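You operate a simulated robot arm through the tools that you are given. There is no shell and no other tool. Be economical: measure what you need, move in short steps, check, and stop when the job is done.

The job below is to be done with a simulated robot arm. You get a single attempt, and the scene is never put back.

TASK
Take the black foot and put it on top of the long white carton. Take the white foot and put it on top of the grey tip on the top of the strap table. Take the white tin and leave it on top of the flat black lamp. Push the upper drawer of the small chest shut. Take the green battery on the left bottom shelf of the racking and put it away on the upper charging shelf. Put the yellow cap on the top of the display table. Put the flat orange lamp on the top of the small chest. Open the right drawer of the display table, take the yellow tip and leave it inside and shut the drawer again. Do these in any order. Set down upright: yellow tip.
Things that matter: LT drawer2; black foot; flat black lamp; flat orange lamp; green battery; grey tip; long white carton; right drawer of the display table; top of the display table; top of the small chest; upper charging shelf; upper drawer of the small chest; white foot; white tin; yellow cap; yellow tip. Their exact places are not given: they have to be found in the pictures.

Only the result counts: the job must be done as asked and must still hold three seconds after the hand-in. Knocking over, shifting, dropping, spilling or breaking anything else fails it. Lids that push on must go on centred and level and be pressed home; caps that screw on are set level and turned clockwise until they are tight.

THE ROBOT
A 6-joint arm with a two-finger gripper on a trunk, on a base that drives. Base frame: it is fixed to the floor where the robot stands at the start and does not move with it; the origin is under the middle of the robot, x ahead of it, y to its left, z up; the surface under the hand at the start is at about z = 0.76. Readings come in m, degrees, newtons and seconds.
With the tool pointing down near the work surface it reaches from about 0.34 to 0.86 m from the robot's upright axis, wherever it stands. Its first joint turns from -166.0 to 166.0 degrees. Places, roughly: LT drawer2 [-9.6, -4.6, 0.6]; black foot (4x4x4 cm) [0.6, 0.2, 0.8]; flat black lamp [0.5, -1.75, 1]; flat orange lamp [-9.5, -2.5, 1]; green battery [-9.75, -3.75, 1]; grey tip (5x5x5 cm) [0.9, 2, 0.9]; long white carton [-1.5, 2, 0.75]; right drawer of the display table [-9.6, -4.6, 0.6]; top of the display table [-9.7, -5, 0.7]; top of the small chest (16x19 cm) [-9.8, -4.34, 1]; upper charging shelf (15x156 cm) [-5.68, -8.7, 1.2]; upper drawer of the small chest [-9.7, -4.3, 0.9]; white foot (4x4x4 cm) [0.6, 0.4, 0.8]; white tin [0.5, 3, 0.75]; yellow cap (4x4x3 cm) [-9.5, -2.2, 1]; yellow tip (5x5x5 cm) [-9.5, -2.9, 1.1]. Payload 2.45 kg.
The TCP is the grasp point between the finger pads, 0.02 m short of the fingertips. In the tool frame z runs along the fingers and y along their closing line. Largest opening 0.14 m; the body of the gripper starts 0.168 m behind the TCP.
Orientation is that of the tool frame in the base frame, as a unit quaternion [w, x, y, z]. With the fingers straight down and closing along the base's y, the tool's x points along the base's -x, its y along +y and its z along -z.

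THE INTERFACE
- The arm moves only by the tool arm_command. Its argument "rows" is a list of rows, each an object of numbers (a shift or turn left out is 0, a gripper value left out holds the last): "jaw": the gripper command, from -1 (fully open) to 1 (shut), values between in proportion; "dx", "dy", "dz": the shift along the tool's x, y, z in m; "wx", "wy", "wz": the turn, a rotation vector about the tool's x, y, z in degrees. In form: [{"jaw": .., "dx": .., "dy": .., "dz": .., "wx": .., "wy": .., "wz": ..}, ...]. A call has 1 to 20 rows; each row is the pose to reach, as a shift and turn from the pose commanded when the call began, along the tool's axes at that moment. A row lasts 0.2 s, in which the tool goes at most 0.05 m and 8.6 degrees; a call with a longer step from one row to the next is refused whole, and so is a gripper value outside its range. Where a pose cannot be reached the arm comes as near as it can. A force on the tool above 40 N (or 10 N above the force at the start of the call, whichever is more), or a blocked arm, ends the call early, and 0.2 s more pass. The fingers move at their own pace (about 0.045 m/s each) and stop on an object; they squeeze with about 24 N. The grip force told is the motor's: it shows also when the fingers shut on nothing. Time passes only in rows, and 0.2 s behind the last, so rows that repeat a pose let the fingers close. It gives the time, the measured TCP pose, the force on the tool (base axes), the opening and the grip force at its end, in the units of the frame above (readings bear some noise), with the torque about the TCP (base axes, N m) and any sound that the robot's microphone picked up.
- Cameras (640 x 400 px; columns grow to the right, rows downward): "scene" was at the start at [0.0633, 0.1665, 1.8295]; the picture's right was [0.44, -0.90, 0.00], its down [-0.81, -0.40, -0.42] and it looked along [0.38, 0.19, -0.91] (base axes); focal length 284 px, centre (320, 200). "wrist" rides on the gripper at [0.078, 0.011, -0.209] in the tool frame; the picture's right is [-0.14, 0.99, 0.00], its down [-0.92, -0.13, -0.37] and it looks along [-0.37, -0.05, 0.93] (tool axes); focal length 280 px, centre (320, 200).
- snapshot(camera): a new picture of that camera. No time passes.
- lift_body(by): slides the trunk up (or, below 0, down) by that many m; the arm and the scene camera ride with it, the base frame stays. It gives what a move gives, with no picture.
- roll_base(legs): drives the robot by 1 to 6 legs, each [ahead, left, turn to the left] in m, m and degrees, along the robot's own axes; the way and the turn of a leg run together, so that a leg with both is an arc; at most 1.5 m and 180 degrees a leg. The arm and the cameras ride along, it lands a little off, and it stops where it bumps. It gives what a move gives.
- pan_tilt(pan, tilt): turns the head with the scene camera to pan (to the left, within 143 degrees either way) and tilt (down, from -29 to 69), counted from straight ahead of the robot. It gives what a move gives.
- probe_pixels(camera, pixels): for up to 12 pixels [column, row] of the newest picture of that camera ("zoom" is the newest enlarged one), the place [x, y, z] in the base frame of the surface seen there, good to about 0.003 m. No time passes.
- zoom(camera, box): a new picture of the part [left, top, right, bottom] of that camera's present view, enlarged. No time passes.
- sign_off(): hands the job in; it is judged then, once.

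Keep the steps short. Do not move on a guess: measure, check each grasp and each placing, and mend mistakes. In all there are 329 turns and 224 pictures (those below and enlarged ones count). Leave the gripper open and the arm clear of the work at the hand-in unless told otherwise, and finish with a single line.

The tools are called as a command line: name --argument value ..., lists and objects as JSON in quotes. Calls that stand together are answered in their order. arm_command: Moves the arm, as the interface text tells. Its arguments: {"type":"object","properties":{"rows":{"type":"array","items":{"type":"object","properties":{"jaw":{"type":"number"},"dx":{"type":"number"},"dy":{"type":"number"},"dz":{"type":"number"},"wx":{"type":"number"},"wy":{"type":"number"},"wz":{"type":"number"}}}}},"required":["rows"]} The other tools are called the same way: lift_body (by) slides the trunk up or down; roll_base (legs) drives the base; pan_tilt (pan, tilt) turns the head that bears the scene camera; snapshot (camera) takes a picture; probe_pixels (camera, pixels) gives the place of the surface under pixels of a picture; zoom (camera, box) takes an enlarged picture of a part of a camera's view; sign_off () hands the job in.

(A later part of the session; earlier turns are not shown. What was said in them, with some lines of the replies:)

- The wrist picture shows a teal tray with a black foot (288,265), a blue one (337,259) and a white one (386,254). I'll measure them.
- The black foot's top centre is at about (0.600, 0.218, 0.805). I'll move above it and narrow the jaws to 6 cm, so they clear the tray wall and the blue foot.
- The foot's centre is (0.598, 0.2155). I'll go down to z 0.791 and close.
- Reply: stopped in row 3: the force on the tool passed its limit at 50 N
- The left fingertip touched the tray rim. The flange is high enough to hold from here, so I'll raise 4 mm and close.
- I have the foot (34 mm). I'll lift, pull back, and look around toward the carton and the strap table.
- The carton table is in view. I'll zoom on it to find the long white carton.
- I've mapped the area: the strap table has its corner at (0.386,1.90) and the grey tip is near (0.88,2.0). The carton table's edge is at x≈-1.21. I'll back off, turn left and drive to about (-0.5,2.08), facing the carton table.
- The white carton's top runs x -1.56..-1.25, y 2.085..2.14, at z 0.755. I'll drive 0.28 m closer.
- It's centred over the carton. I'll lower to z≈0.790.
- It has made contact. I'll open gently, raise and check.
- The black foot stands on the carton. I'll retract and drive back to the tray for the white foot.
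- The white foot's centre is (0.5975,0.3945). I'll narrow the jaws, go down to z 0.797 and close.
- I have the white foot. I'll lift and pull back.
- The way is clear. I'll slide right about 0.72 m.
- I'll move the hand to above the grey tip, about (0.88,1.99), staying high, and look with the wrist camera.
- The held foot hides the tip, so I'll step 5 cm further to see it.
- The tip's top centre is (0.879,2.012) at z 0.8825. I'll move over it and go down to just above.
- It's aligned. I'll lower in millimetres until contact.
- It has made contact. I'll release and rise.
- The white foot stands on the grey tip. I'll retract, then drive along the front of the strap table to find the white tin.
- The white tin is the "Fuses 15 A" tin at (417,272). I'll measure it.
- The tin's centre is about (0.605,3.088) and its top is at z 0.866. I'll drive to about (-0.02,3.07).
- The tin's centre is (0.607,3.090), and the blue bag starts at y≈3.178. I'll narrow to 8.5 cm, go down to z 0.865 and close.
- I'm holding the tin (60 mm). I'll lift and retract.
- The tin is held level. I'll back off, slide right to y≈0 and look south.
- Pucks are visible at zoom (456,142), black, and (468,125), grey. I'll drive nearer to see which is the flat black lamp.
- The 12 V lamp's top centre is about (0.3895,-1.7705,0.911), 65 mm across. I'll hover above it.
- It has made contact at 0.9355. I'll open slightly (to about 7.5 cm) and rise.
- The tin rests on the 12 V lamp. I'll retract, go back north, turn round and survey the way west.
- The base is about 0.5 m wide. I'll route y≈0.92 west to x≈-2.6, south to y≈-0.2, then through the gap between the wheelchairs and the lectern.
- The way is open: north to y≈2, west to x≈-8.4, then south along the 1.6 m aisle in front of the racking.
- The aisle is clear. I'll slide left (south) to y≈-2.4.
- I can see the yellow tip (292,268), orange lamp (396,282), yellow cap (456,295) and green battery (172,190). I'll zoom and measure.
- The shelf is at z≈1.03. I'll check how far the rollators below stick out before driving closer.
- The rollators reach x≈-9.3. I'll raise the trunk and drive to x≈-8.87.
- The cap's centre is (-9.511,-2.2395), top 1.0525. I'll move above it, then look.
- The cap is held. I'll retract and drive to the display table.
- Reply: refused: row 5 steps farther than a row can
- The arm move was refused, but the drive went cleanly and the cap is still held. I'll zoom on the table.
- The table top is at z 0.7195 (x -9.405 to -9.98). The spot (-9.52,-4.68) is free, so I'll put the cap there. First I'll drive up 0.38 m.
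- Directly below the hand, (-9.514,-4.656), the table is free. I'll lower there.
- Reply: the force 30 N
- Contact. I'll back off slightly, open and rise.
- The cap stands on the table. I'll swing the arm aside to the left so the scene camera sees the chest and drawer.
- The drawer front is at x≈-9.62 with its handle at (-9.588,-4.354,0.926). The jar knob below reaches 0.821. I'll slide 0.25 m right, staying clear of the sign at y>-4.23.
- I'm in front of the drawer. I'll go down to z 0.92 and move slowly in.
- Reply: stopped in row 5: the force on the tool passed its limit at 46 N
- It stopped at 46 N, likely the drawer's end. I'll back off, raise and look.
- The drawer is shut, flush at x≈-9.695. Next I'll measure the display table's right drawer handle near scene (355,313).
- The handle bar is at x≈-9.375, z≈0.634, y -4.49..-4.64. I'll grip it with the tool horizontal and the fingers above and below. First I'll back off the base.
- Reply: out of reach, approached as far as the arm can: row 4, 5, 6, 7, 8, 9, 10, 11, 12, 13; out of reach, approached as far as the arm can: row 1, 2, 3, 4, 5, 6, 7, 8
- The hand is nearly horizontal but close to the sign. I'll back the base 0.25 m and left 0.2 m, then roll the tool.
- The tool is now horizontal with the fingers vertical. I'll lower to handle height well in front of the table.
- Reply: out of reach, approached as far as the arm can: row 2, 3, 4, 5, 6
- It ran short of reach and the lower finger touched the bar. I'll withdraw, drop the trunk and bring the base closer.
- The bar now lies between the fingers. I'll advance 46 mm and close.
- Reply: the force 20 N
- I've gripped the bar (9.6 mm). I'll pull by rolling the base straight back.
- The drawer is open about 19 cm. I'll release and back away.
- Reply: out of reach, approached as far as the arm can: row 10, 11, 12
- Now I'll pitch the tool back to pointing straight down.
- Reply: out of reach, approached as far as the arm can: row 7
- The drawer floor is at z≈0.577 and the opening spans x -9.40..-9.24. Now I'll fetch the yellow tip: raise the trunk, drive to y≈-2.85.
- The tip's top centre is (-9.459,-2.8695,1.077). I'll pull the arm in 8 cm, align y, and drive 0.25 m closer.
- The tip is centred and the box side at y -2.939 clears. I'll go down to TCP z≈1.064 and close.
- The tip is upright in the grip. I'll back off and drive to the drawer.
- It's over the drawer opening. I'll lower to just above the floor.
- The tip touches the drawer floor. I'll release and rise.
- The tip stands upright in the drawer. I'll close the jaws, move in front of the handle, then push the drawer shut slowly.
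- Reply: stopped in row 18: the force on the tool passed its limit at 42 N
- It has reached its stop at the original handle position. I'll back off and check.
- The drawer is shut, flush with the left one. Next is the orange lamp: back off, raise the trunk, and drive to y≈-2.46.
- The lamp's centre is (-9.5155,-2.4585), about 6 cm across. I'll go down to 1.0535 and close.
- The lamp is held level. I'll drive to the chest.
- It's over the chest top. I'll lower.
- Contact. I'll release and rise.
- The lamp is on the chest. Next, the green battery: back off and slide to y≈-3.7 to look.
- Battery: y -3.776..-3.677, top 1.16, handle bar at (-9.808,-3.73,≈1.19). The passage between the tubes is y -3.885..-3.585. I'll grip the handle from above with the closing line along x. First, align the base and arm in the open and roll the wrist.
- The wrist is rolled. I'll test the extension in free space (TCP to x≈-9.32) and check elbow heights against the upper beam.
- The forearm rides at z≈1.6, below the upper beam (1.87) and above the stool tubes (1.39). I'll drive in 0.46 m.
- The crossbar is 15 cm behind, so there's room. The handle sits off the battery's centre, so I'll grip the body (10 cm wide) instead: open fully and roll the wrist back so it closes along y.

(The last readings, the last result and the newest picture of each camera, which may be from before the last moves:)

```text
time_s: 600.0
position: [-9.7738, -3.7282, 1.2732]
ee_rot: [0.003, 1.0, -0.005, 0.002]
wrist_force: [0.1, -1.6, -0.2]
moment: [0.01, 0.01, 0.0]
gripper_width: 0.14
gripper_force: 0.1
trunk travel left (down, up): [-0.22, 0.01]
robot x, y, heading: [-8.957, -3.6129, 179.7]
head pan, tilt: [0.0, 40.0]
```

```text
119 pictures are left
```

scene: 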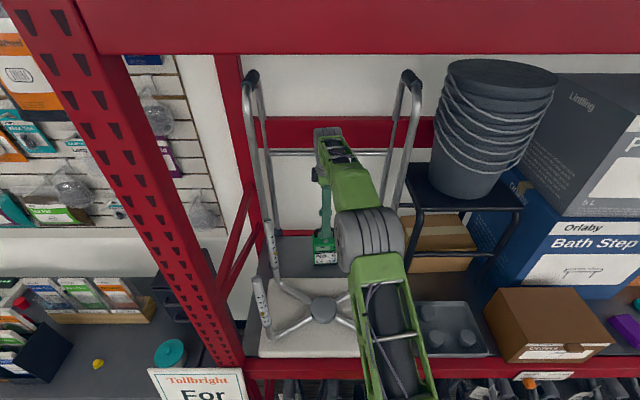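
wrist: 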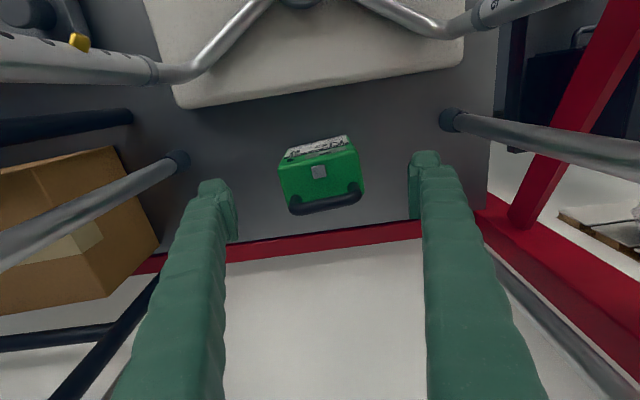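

The battery is centred. I'll move in 2 cm and descend to z≈1.135.

arm_command --rows '[{"dx": -0.02}, {"dx": -0.02, "dz": 0.03}, {"dx": -0.02, "dz": 0.06}, {"dx": -0.02, "dz": 0.09}, {"dx": -0.02, "dz": 0.115}, {"dx": -0.02, "dz": 0.135}, {"dx": -0.02, "dz": 0.135}]'

snapshot --camera "wrist"

```text
time_s: 601.6
position: [-9.7922, -3.7312, 1.1379]
ee_rot: [0.002, 1.0, -0.004, 0.001]
wrist_force: [0.6, -1.2, -0.3]
moment: [0.02, -0.01, 0.01]
gripper_width: 0.1402
gripper_force: 0.0
trunk travel left (down, up): [-0.22, 0.01]
robot x, y, heading: [-8.9582, -3.612, 179.7]
head pan, tilt: [0.0, 40.0]
```

```text
118 pictures are left
```

wrist: 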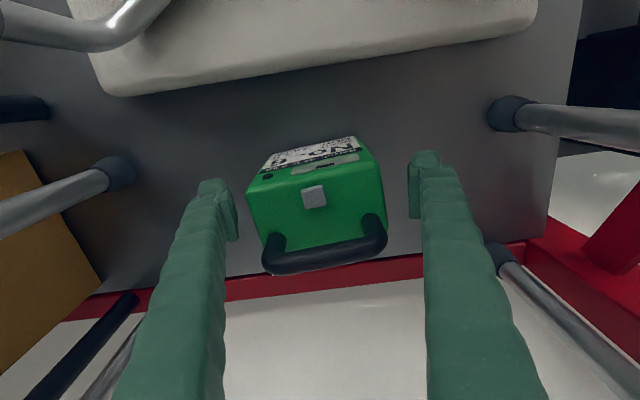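

arm_command --rows '[{"dz": 0.012}, {"jaw": 1, "dz": 0.012}, {"dz": 0.012}, {"dz": 0.012}, {"dz": 0.012}, {"dz": 0.012}, {"dz": 0.012}]'

arm_command --rows '[{"dz": -0.01}, {"dz": -0.03}, {"dz": -0.05}, {"dz": -0.05}]'

snapshot --camera "wrist"

```text
time_s: 603.2
position: [-9.7935, -3.7307, 1.1276]
ee_rot: [0.002, 1.0, -0.005, 0.001]
wrist_force: [1.8, 5.1, 1.4]
moment: [0.25, -0.09, 0.1]
gripper_width: 0.114
gripper_force: 23.9
trunk travel left (down, up): [-0.22, 0.01]
robot x, y, heading: [-8.958, -3.6157, 179.5]
head pan, tilt: [0.0, 40.0]
```

```text
time_s: 604.2
position: [-9.7932, -3.7295, 1.1772]
ee_rot: [0.002, 1.0, -0.004, 0.002]
wrist_force: [0.5, 0.4, -12.6]
moment: [-0.01, -0.07, 0.0]
gripper_width: 0.1139
gripper_force: 23.3
trunk travel left (down, up): [-0.22, 0.01]
robot x, y, heading: [-8.9615, -3.6113, 179.8]
head pan, tilt: [0.0, 40.0]
```

```text
117 pictures are left
```

wrist: 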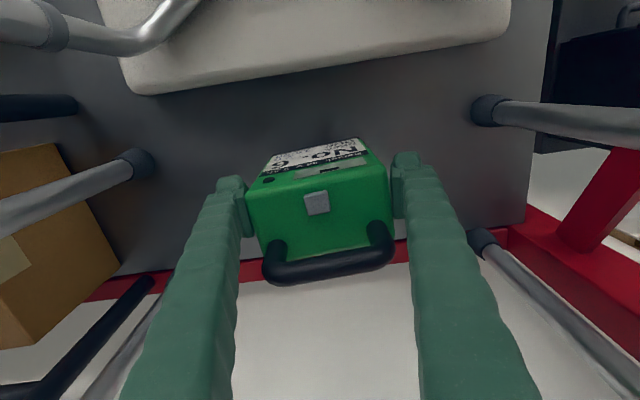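

I'm holding about 1.25 kg. I'll lift well above the stool cross (to z≈1.28) and back straight out.

arm_command --rows '[{"dz": -0.03}, {"dz": -0.06}, {"dz": -0.09}, {"dz": -0.11}, {"dz": -0.11}]'

snapshot --camera "scene"

```text
time_s: 605.4
position: [-9.795, -3.7279, 1.2871]
ee_rot: [0.002, 1.0, -0.005, 0.003]
wrist_force: [0.2, 0.8, -12.4]
moment: [-0.01, -0.1, -0.02]
gripper_width: 0.1137
gripper_force: 24.1
trunk travel left (down, up): [-0.22, 0.01]
robot x, y, heading: [-8.957, -3.613, 179.7]
head pan, tilt: [0.0, 40.0]
```

```text
116 pictures are left
```

scene: 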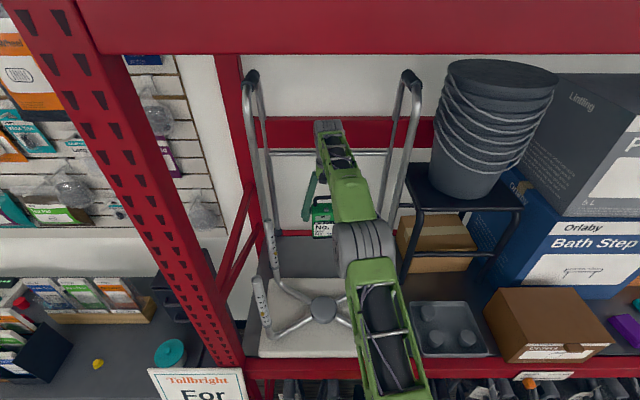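

probe_pixels --camera "scene" --pixels '[[323, 308], [330, 305]]'

roll_base --legs '[[-0.3, 0, 0], [-0.3, 0, 0]]'

snapshot --camera "wrist"

```text
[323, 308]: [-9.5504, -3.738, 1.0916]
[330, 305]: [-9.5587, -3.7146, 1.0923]
```

```text
time_s: 609.0
position: [-9.1982, -3.731, 1.2879]
ee_rot: [0.002, 1.0, -0.004, 0.001]
wrist_force: [-0.2, 0.3, -12.4]
moment: [0.01, -0.02, -0.02]
gripper_width: 0.1132
gripper_force: 24.2
trunk travel left (down, up): [-0.22, 0.01]
robot x, y, heading: [-8.3646, -3.6157, 179.7]
head pan, tilt: [0.0, 40.0]
```

```text
115 pictures are left
```

wrist: 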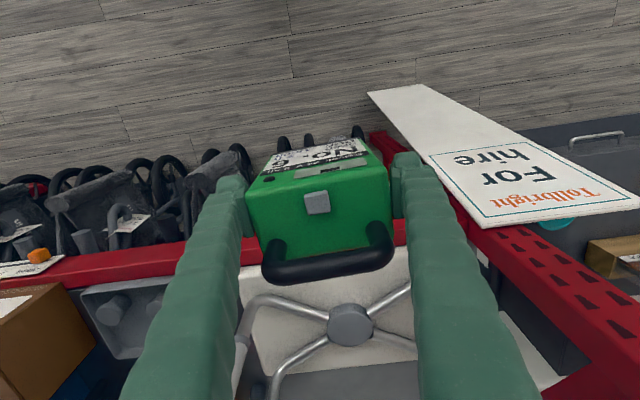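

The battery is out. I'll retract the arm and look south for the route.

arm_command --rows '[{"dx": 0.04}, {"dx": 0.08}, {"dx": 0.12}, {"dx": 0.16}, {"dx": 0.2}, {"dx": 0.24}, {"dx": 0.28}, {"dx": 0.32}, {"dx": 0.35}]'

pan_tilt --pan 90 --tilt 20

snapshot --camera "scene"

```text
time_s: 611.0
position: [-8.8457, -3.7331, 1.2879]
ee_rot: [0.002, 1.0, -0.004, 0.0]
wrist_force: [-0.3, -0.4, -11.6]
moment: [-0.01, -0.08, -0.01]
gripper_width: 0.1131
gripper_force: 24.3
trunk travel left (down, up): [-0.22, 0.01]
robot x, y, heading: [-8.3626, -3.6175, 179.8]
head pan, tilt: [0.0, 40.0]
```

```text
time_s: 612.7
position: [-8.8484, -3.7337, 1.2877]
ee_rot: [0.002, 1.0, -0.004, 0.001]
wrist_force: [0.5, 0.1, -12.8]
moment: [0.01, -0.08, 0.01]
gripper_width: 0.1126
gripper_force: 23.6
trunk travel left (down, up): [-0.22, 0.01]
robot x, y, heading: [-8.3593, -3.6149, 179.6]
head pan, tilt: [90.0, 20.0]
```

```text
114 pictures are left
```

scene: 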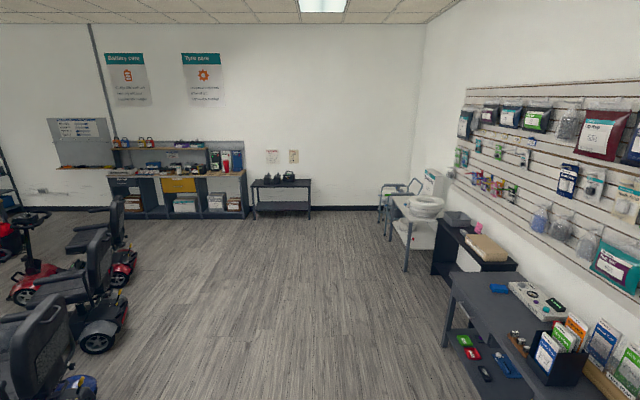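

zoom --camera "scene" --box '[40, 100, 260, 225]'

probe_pixels --camera "zoom" --pixels '[[300, 135], [200, 145], [420, 130], [500, 125], [590, 130], [300, 210], [200, 215], [300, 170], [580, 215], [240, 345], [600, 310], [220, 120]]'

probe_pixels --camera "scene" --pixels '[[95, 350], [125, 275], [20, 300], [390, 235], [405, 270], [445, 340], [255, 218], [300, 215], [75, 240], [160, 260]]'

```text
2.91 times, centred on (150, 162) of scene
```

zoom: 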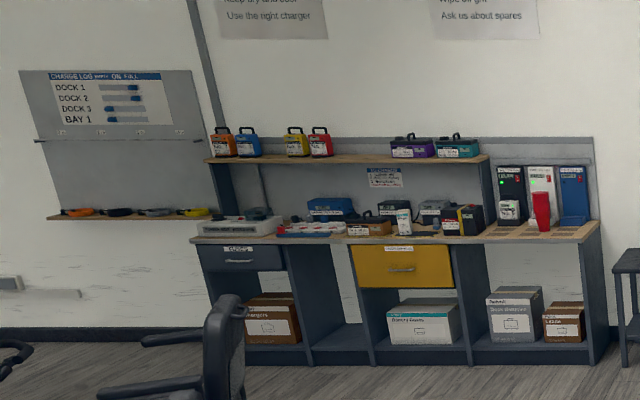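

```text
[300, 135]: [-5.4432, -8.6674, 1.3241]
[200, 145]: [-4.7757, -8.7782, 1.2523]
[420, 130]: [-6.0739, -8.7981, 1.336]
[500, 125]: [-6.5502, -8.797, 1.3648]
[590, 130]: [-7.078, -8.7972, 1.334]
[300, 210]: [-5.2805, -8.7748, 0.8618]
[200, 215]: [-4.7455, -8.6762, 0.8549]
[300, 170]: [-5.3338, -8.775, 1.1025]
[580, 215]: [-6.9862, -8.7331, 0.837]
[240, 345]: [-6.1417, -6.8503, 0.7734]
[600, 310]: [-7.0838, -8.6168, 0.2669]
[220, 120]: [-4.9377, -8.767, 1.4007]
```

```text
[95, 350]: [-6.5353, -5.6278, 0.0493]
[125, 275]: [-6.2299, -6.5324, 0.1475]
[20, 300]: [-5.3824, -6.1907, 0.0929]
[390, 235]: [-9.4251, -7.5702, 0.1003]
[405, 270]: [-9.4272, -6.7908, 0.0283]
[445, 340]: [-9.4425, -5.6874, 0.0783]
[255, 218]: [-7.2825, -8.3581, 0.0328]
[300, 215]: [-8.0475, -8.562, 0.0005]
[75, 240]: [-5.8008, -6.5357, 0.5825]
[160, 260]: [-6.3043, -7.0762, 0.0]
```

The shelf has about 0.3 m free between the red and purple batteries. The route is to turn to face south, drive to y≈-7.55, then slide left (east) to x≈-5.65.

roll_base --legs '[[0, 0, 90.3], [1.35, 0, 0], [1.35, 0, 0], [1.2, 0, 0]]'

pan_tilt --pan 70 --tilt 30

snapshot --camera "scene"

```text
time_s: 635.3
position: [-8.2643, -8.0003, 1.2879]
ee_rot: [0.002, 0.711, 0.703, 0.003]
wrist_force: [-0.1, 0.5, -12.9]
moment: [0.13, -0.02, -0.01]
gripper_width: 0.1111
gripper_force: 24.0
trunk travel left (down, up): [-0.22, 0.01]
robot x, y, heading: [-8.3834, -7.5173, -90.5]
head pan, tilt: [90.0, 20.0]
```

```text
time_s: 636.1
position: [-8.2646, -8.0002, 1.2869]
ee_rot: [0.001, 0.712, 0.703, 0.003]
wrist_force: [-0.3, 0.2, -12.8]
moment: [0.08, -0.02, 0.0]
gripper_width: 0.111
gripper_force: 23.8
trunk travel left (down, up): [-0.22, 0.01]
robot x, y, heading: [-8.3827, -7.5163, -90.6]
head pan, tilt: [70.0, 30.0]
```

```text
112 pictures are left
```

scene: 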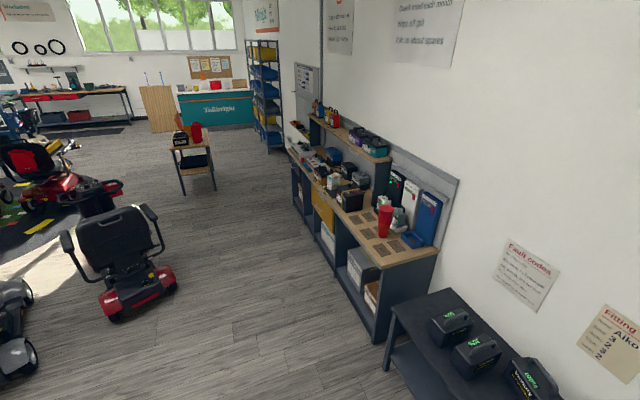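

The grip width is creeping (0.114→0.111), so I'll check the battery in hand.

snapshot --camera "wrist"

probe_pixels --camera "scene" --pixels '[[150, 300], [120, 315], [385, 340], [435, 255], [300, 185], [210, 190], [330, 210], [352, 150], [395, 315], [310, 118]]'

```text
111 pictures are left
```

wrist: 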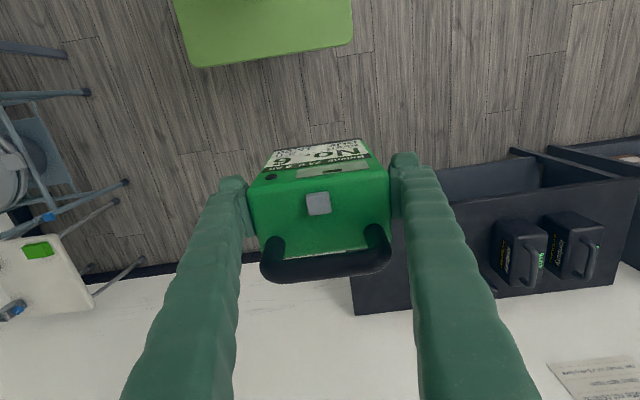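

```text
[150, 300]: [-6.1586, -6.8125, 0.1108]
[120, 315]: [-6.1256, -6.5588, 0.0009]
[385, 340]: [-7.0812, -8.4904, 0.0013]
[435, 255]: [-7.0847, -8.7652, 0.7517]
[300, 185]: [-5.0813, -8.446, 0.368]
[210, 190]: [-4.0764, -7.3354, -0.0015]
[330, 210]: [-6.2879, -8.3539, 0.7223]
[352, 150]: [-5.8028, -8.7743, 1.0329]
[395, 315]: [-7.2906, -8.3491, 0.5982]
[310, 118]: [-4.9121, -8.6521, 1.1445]
```

probe_pixels --camera "wrist" --pixels '[[290, 225], [340, 225], [280, 190], [365, 185], [325, 265], [320, 150]]'

```text
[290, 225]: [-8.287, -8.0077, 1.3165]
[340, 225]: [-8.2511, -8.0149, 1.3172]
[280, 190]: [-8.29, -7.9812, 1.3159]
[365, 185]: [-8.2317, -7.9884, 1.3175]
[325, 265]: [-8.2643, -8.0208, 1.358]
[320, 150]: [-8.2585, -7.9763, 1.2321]
```

It has slipped only about 3 mm, so I'll go on promptly. Sliding left 2.5 m.

roll_base --legs '[[0, 1.25, 0.3], [0, 1.25, 0.2]]'

pan_tilt --pan 20 --tilt 30

snapshot --camera "scene"

```text
time_s: 658.4
position: [-5.7099, -7.9959, 1.2877]
ee_rot: [0.001, 0.695, 0.719, 0.002]
wrist_force: [-0.5, -0.3, -13.0]
moment: [0.09, -0.03, 0.04]
gripper_width: 0.1112
gripper_force: 24.4
trunk travel left (down, up): [-0.22, 0.01]
robot x, y, heading: [-5.85, -7.519, -88.1]
head pan, tilt: [70.0, 30.0]
```

```text
time_s: 659.6
position: [-5.7095, -7.9964, 1.2878]
ee_rot: [0.001, 0.696, 0.718, 0.002]
wrist_force: [0.1, 0.2, -11.9]
moment: [0.07, -0.03, 0.0]
gripper_width: 0.1112
gripper_force: 23.7
trunk travel left (down, up): [-0.22, 0.01]
robot x, y, heading: [-5.8493, -7.5158, -87.8]
head pan, tilt: [20.0, 30.0]
```

```text
110 pictures are left
```

scene: 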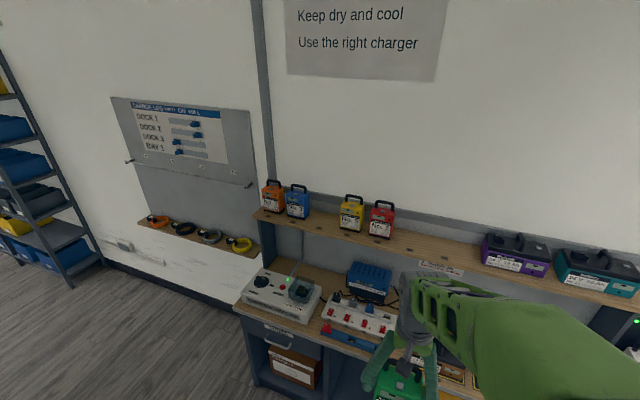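

probe_pixels --camera "scene" --pixels '[[430, 245], [430, 258], [396, 228], [395, 238], [480, 250], [480, 265], [440, 240], [440, 265], [320, 290], [245, 300], [260, 212], [420, 300]]'

zoom --camera "scene" --box '[330, 190, 560, 330]'

```text
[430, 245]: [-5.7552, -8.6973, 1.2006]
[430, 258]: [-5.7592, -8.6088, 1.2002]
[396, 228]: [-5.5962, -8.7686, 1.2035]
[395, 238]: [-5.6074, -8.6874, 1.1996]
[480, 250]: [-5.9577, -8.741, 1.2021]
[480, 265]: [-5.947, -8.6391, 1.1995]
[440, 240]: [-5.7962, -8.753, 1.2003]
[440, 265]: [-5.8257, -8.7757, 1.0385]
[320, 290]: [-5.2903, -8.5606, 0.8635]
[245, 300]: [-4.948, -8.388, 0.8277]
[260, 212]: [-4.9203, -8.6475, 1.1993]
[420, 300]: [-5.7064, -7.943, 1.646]
```

```text
2.78 times, centred on (445, 260) of scene
```

zoom: 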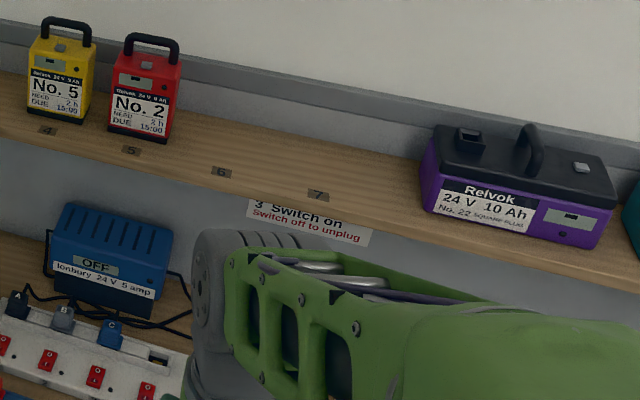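

probe_pixels --camera "zoom" --pixels '[[131, 150], [221, 172], [318, 196], [48, 131], [172, 138], [112, 125], [424, 210], [318, 203], [300, 130], [221, 180]]'

```text
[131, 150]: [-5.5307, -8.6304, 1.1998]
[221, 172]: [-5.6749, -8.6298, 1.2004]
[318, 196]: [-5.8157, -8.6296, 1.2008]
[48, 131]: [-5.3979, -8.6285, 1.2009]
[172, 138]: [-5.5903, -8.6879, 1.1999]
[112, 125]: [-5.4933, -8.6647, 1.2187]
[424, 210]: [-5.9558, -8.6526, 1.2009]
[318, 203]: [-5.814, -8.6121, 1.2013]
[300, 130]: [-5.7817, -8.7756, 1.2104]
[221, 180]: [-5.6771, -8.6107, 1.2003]
```

Slot 7 at x≈-5.815 is free with good margins on both sides, and the shelf is at z 1.2005. I'll raise the battery first, then straighten and drive up.

arm_command --rows '[{"dz": -0.03}, {"dz": -0.06}, {"dz": -0.09}, {"dz": -0.1}]'

roll_base --legs '[[0, -0.087, -2.1], [0.36, 0, 0]]'

```text
time_s: 660.6
position: [-5.7095, -7.9957, 1.3867]
ee_rot: [0.0, 0.696, 0.718, 0.003]
wrist_force: [0.1, -0.8, -11.8]
moment: [0.15, 0.0, 0.0]
gripper_width: 0.1109
gripper_force: 24.3
trunk travel left (down, up): [-0.22, 0.01]
robot x, y, heading: [-5.843, -7.5173, -87.8]
head pan, tilt: [20.0, 30.0]
```

```text
time_s: 664.0
position: [-5.8187, -8.3697, 1.3867]
ee_rot: [0.0, 0.71, 0.704, 0.003]
wrist_force: [-1.1, -0.9, -13.2]
moment: [0.15, -0.01, 0.0]
gripper_width: 0.1108
gripper_force: 24.5
trunk travel left (down, up): [-0.22, 0.01]
robot x, y, heading: [-5.934, -7.886, -90.2]
head pan, tilt: [20.0, 30.0]
```

roll_base --legs '[[0.09, 0, 0]]'

arm_command --rows '[{"dx": -0.04}, {"dx": -0.08}, {"dx": -0.12}, {"dx": -0.16}, {"dx": -0.2}, {"dx": -0.24}, {"dx": -0.24}]'

snapshot --camera "scene"

snapshot --camera "wrist"

```text
time_s: 665.1
position: [-5.8196, -8.4598, 1.3859]
ee_rot: [0.0, 0.711, 0.704, 0.003]
wrist_force: [-0.1, -0.4, -12.8]
moment: [0.13, 0.03, 0.01]
gripper_width: 0.1109
gripper_force: 24.3
trunk travel left (down, up): [-0.22, 0.01]
robot x, y, heading: [-5.942, -7.9727, -90.7]
head pan, tilt: [20.0, 30.0]
```

```text
time_s: 666.7
position: [-5.8217, -8.6975, 1.3871]
ee_rot: [0.0, 0.71, 0.705, 0.004]
wrist_force: [0.3, 0.7, -13.0]
moment: [0.01, 0.0, -0.01]
gripper_width: 0.111
gripper_force: 23.6
trunk travel left (down, up): [-0.22, 0.01]
robot x, y, heading: [-5.9384, -7.9768, -90.3]
head pan, tilt: [20.0, 30.0]
```

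```text
108 pictures are left
```

scene: 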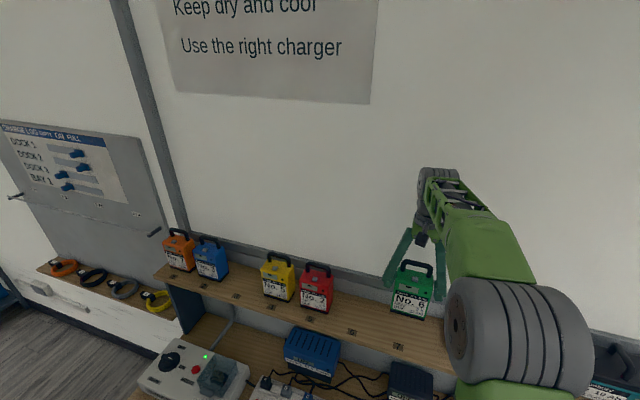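

```text
107 pictures are left
```

wrist: 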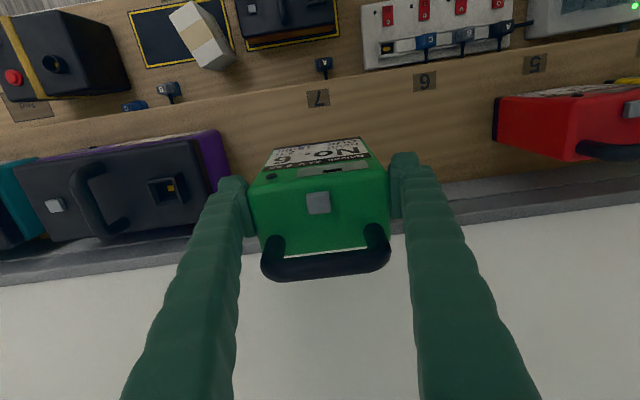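

probe_pixels --camera "wrist" --pixels '[[222, 155], [212, 190], [200, 160], [240, 195], [318, 97], [495, 120], [400, 190], [320, 205], [150, 225], [350, 240]]'

```text
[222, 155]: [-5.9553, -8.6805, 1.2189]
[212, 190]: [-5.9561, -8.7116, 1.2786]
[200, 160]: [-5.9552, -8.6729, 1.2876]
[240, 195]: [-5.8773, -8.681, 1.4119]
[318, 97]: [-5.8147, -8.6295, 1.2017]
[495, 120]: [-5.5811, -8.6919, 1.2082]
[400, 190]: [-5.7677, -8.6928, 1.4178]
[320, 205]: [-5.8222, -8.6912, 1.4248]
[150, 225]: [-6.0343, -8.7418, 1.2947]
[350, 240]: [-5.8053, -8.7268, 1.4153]
```

There are 6 cm gaps on both sides. I'll lower to the shelf.

arm_command --rows '[{"dz": 0.03}, {"dz": 0.055}, {"dz": 0.072}, {"dz": 0.079}, {"dz": 0.079}]'

arm_command --rows '[{"dz": 0.003}, {"dz": 0.006}, {"dz": 0.008}, {"dz": 0.008}]'

```text
time_s: 667.9
position: [-5.8228, -8.6984, 1.3072]
ee_rot: [0.001, 0.711, 0.703, 0.003]
wrist_force: [0.4, -0.1, -13.3]
moment: [0.06, -0.02, -0.04]
gripper_width: 0.1108
gripper_force: 24.0
trunk travel left (down, up): [-0.22, 0.01]
robot x, y, heading: [-5.9381, -7.978, -90.1]
head pan, tilt: [20.0, 30.0]
```

```text
time_s: 668.9
position: [-5.8214, -8.6972, 1.3032]
ee_rot: [0.004, 0.71, 0.704, 0.003]
wrist_force: [2.9, 0.7, 16.2]
moment: [-0.77, 0.25, 0.12]
gripper_width: 0.111
gripper_force: 24.0
trunk travel left (down, up): [-0.22, 0.01]
robot x, y, heading: [-5.9368, -7.9749, -90.3]
head pan, tilt: [20.0, 30.0]
```

The battery is down on the shelf. I'll ease off, open and rise.

arm_command --rows '[{"dz": -0.003}, {"dz": -0.003}, {"jaw": -0.75, "dz": -0.003}, {"dz": -0.003}, {"dz": -0.003}, {"dz": -0.003}]'

snapshot --camera "wrist"

```text
time_s: 670.3
position: [-5.8219, -8.6976, 1.3027]
ee_rot: [0.001, 0.71, 0.704, 0.004]
wrist_force: [0.6, -0.6, -0.4]
moment: [0.01, -0.01, -0.02]
gripper_width: 0.1224
gripper_force: 0.0
trunk travel left (down, up): [-0.22, 0.01]
robot x, y, heading: [-5.9379, -7.973, -90.6]
head pan, tilt: [20.0, 30.0]
```

```text
106 pictures are left
```

wrist: 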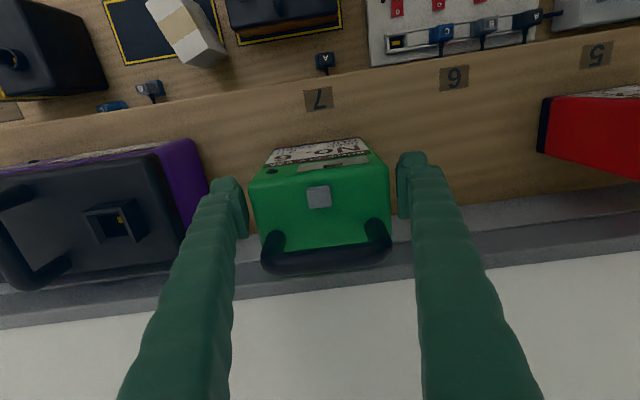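

Both fingers are clear. I'll go straight up, then back.

arm_command --rows '[{"dz": -0.02}, {"dz": -0.05}, {"dz": -0.08}, {"dz": -0.11}, {"dz": -0.13}, {"dz": -0.13, "dx": 0.045}, {"dz": -0.13, "dx": 0.09}, {"dz": -0.13, "dx": 0.135}, {"dz": -0.13, "dx": 0.18}, {"dz": -0.13, "dx": 0.22}]'

snapshot --camera "scene"

```text
time_s: 672.5
position: [-5.8187, -8.4771, 1.433]
ee_rot: [0.002, 0.71, 0.704, 0.001]
wrist_force: [0.3, 0.6, -0.2]
moment: [-0.09, 0.0, 0.02]
gripper_width: 0.1224
gripper_force: 0.0
trunk travel left (down, up): [-0.22, 0.01]
robot x, y, heading: [-5.9394, -7.9755, -90.4]
head pan, tilt: [20.0, 30.0]
```

```text
105 pictures are left
```

scene: 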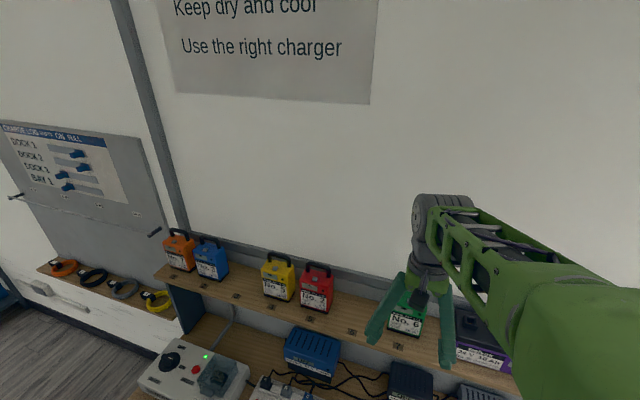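

The green battery stands on the shelf. I'll back the base off and take one last look.

roll_base --legs '[[-0.35, 0, 0]]'

arm_command --rows '[{"jaw": -1}, {"jaw": -1}, {"jaw": -1}]'

pan_tilt --pan -5 --tilt 25

snapshot --camera "scene"

```text
time_s: 674.7
position: [-5.8181, -8.1381, 1.4333]
ee_rot: [0.001, 0.712, 0.702, 0.002]
wrist_force: [-0.4, 0.0, 1.0]
moment: [-0.07, -0.02, 0.01]
gripper_width: 0.1223
gripper_force: 0.0
trunk travel left (down, up): [-0.22, 0.01]
robot x, y, heading: [-5.9331, -7.6335, -90.3]
head pan, tilt: [20.0, 30.0]
```

```text
time_s: 675.5
position: [-5.8173, -8.1388, 1.4327]
ee_rot: [0.001, 0.711, 0.703, 0.003]
wrist_force: [0.4, -0.3, 0.5]
moment: [0.03, 0.0, 0.02]
gripper_width: 0.1399
gripper_force: 0.2
trunk travel left (down, up): [-0.22, 0.01]
robot x, y, heading: [-5.9332, -7.6363, -90.6]
head pan, tilt: [20.0, 30.0]
```

```text
time_s: 676.4
position: [-5.8177, -8.1388, 1.4329]
ee_rot: [0.001, 0.711, 0.703, 0.003]
wrist_force: [0.1, 0.2, -0.4]
moment: [-0.03, 0.0, 0.0]
gripper_width: 0.1401
gripper_force: 0.0
trunk travel left (down, up): [-0.22, 0.01]
robot x, y, heading: [-5.9369, -7.6348, -90.6]
head pan, tilt: [-5.0, 25.0]
```

```text
104 pictures are left
```

scene: 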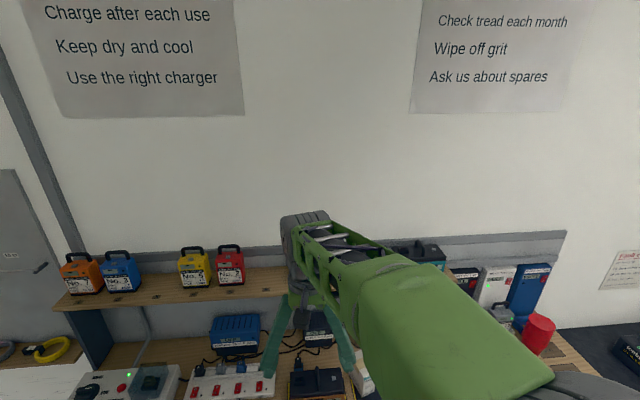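

All placings were checked when they were made, the gripper is open and the arm is clear. Handing in.

sign_off

```text
The job is handed in.
```

All eight parts of the job are done and handed in; each was checked in a picture except the yellow tip, which was upright in the open drawer but could not be seen once I shut it.
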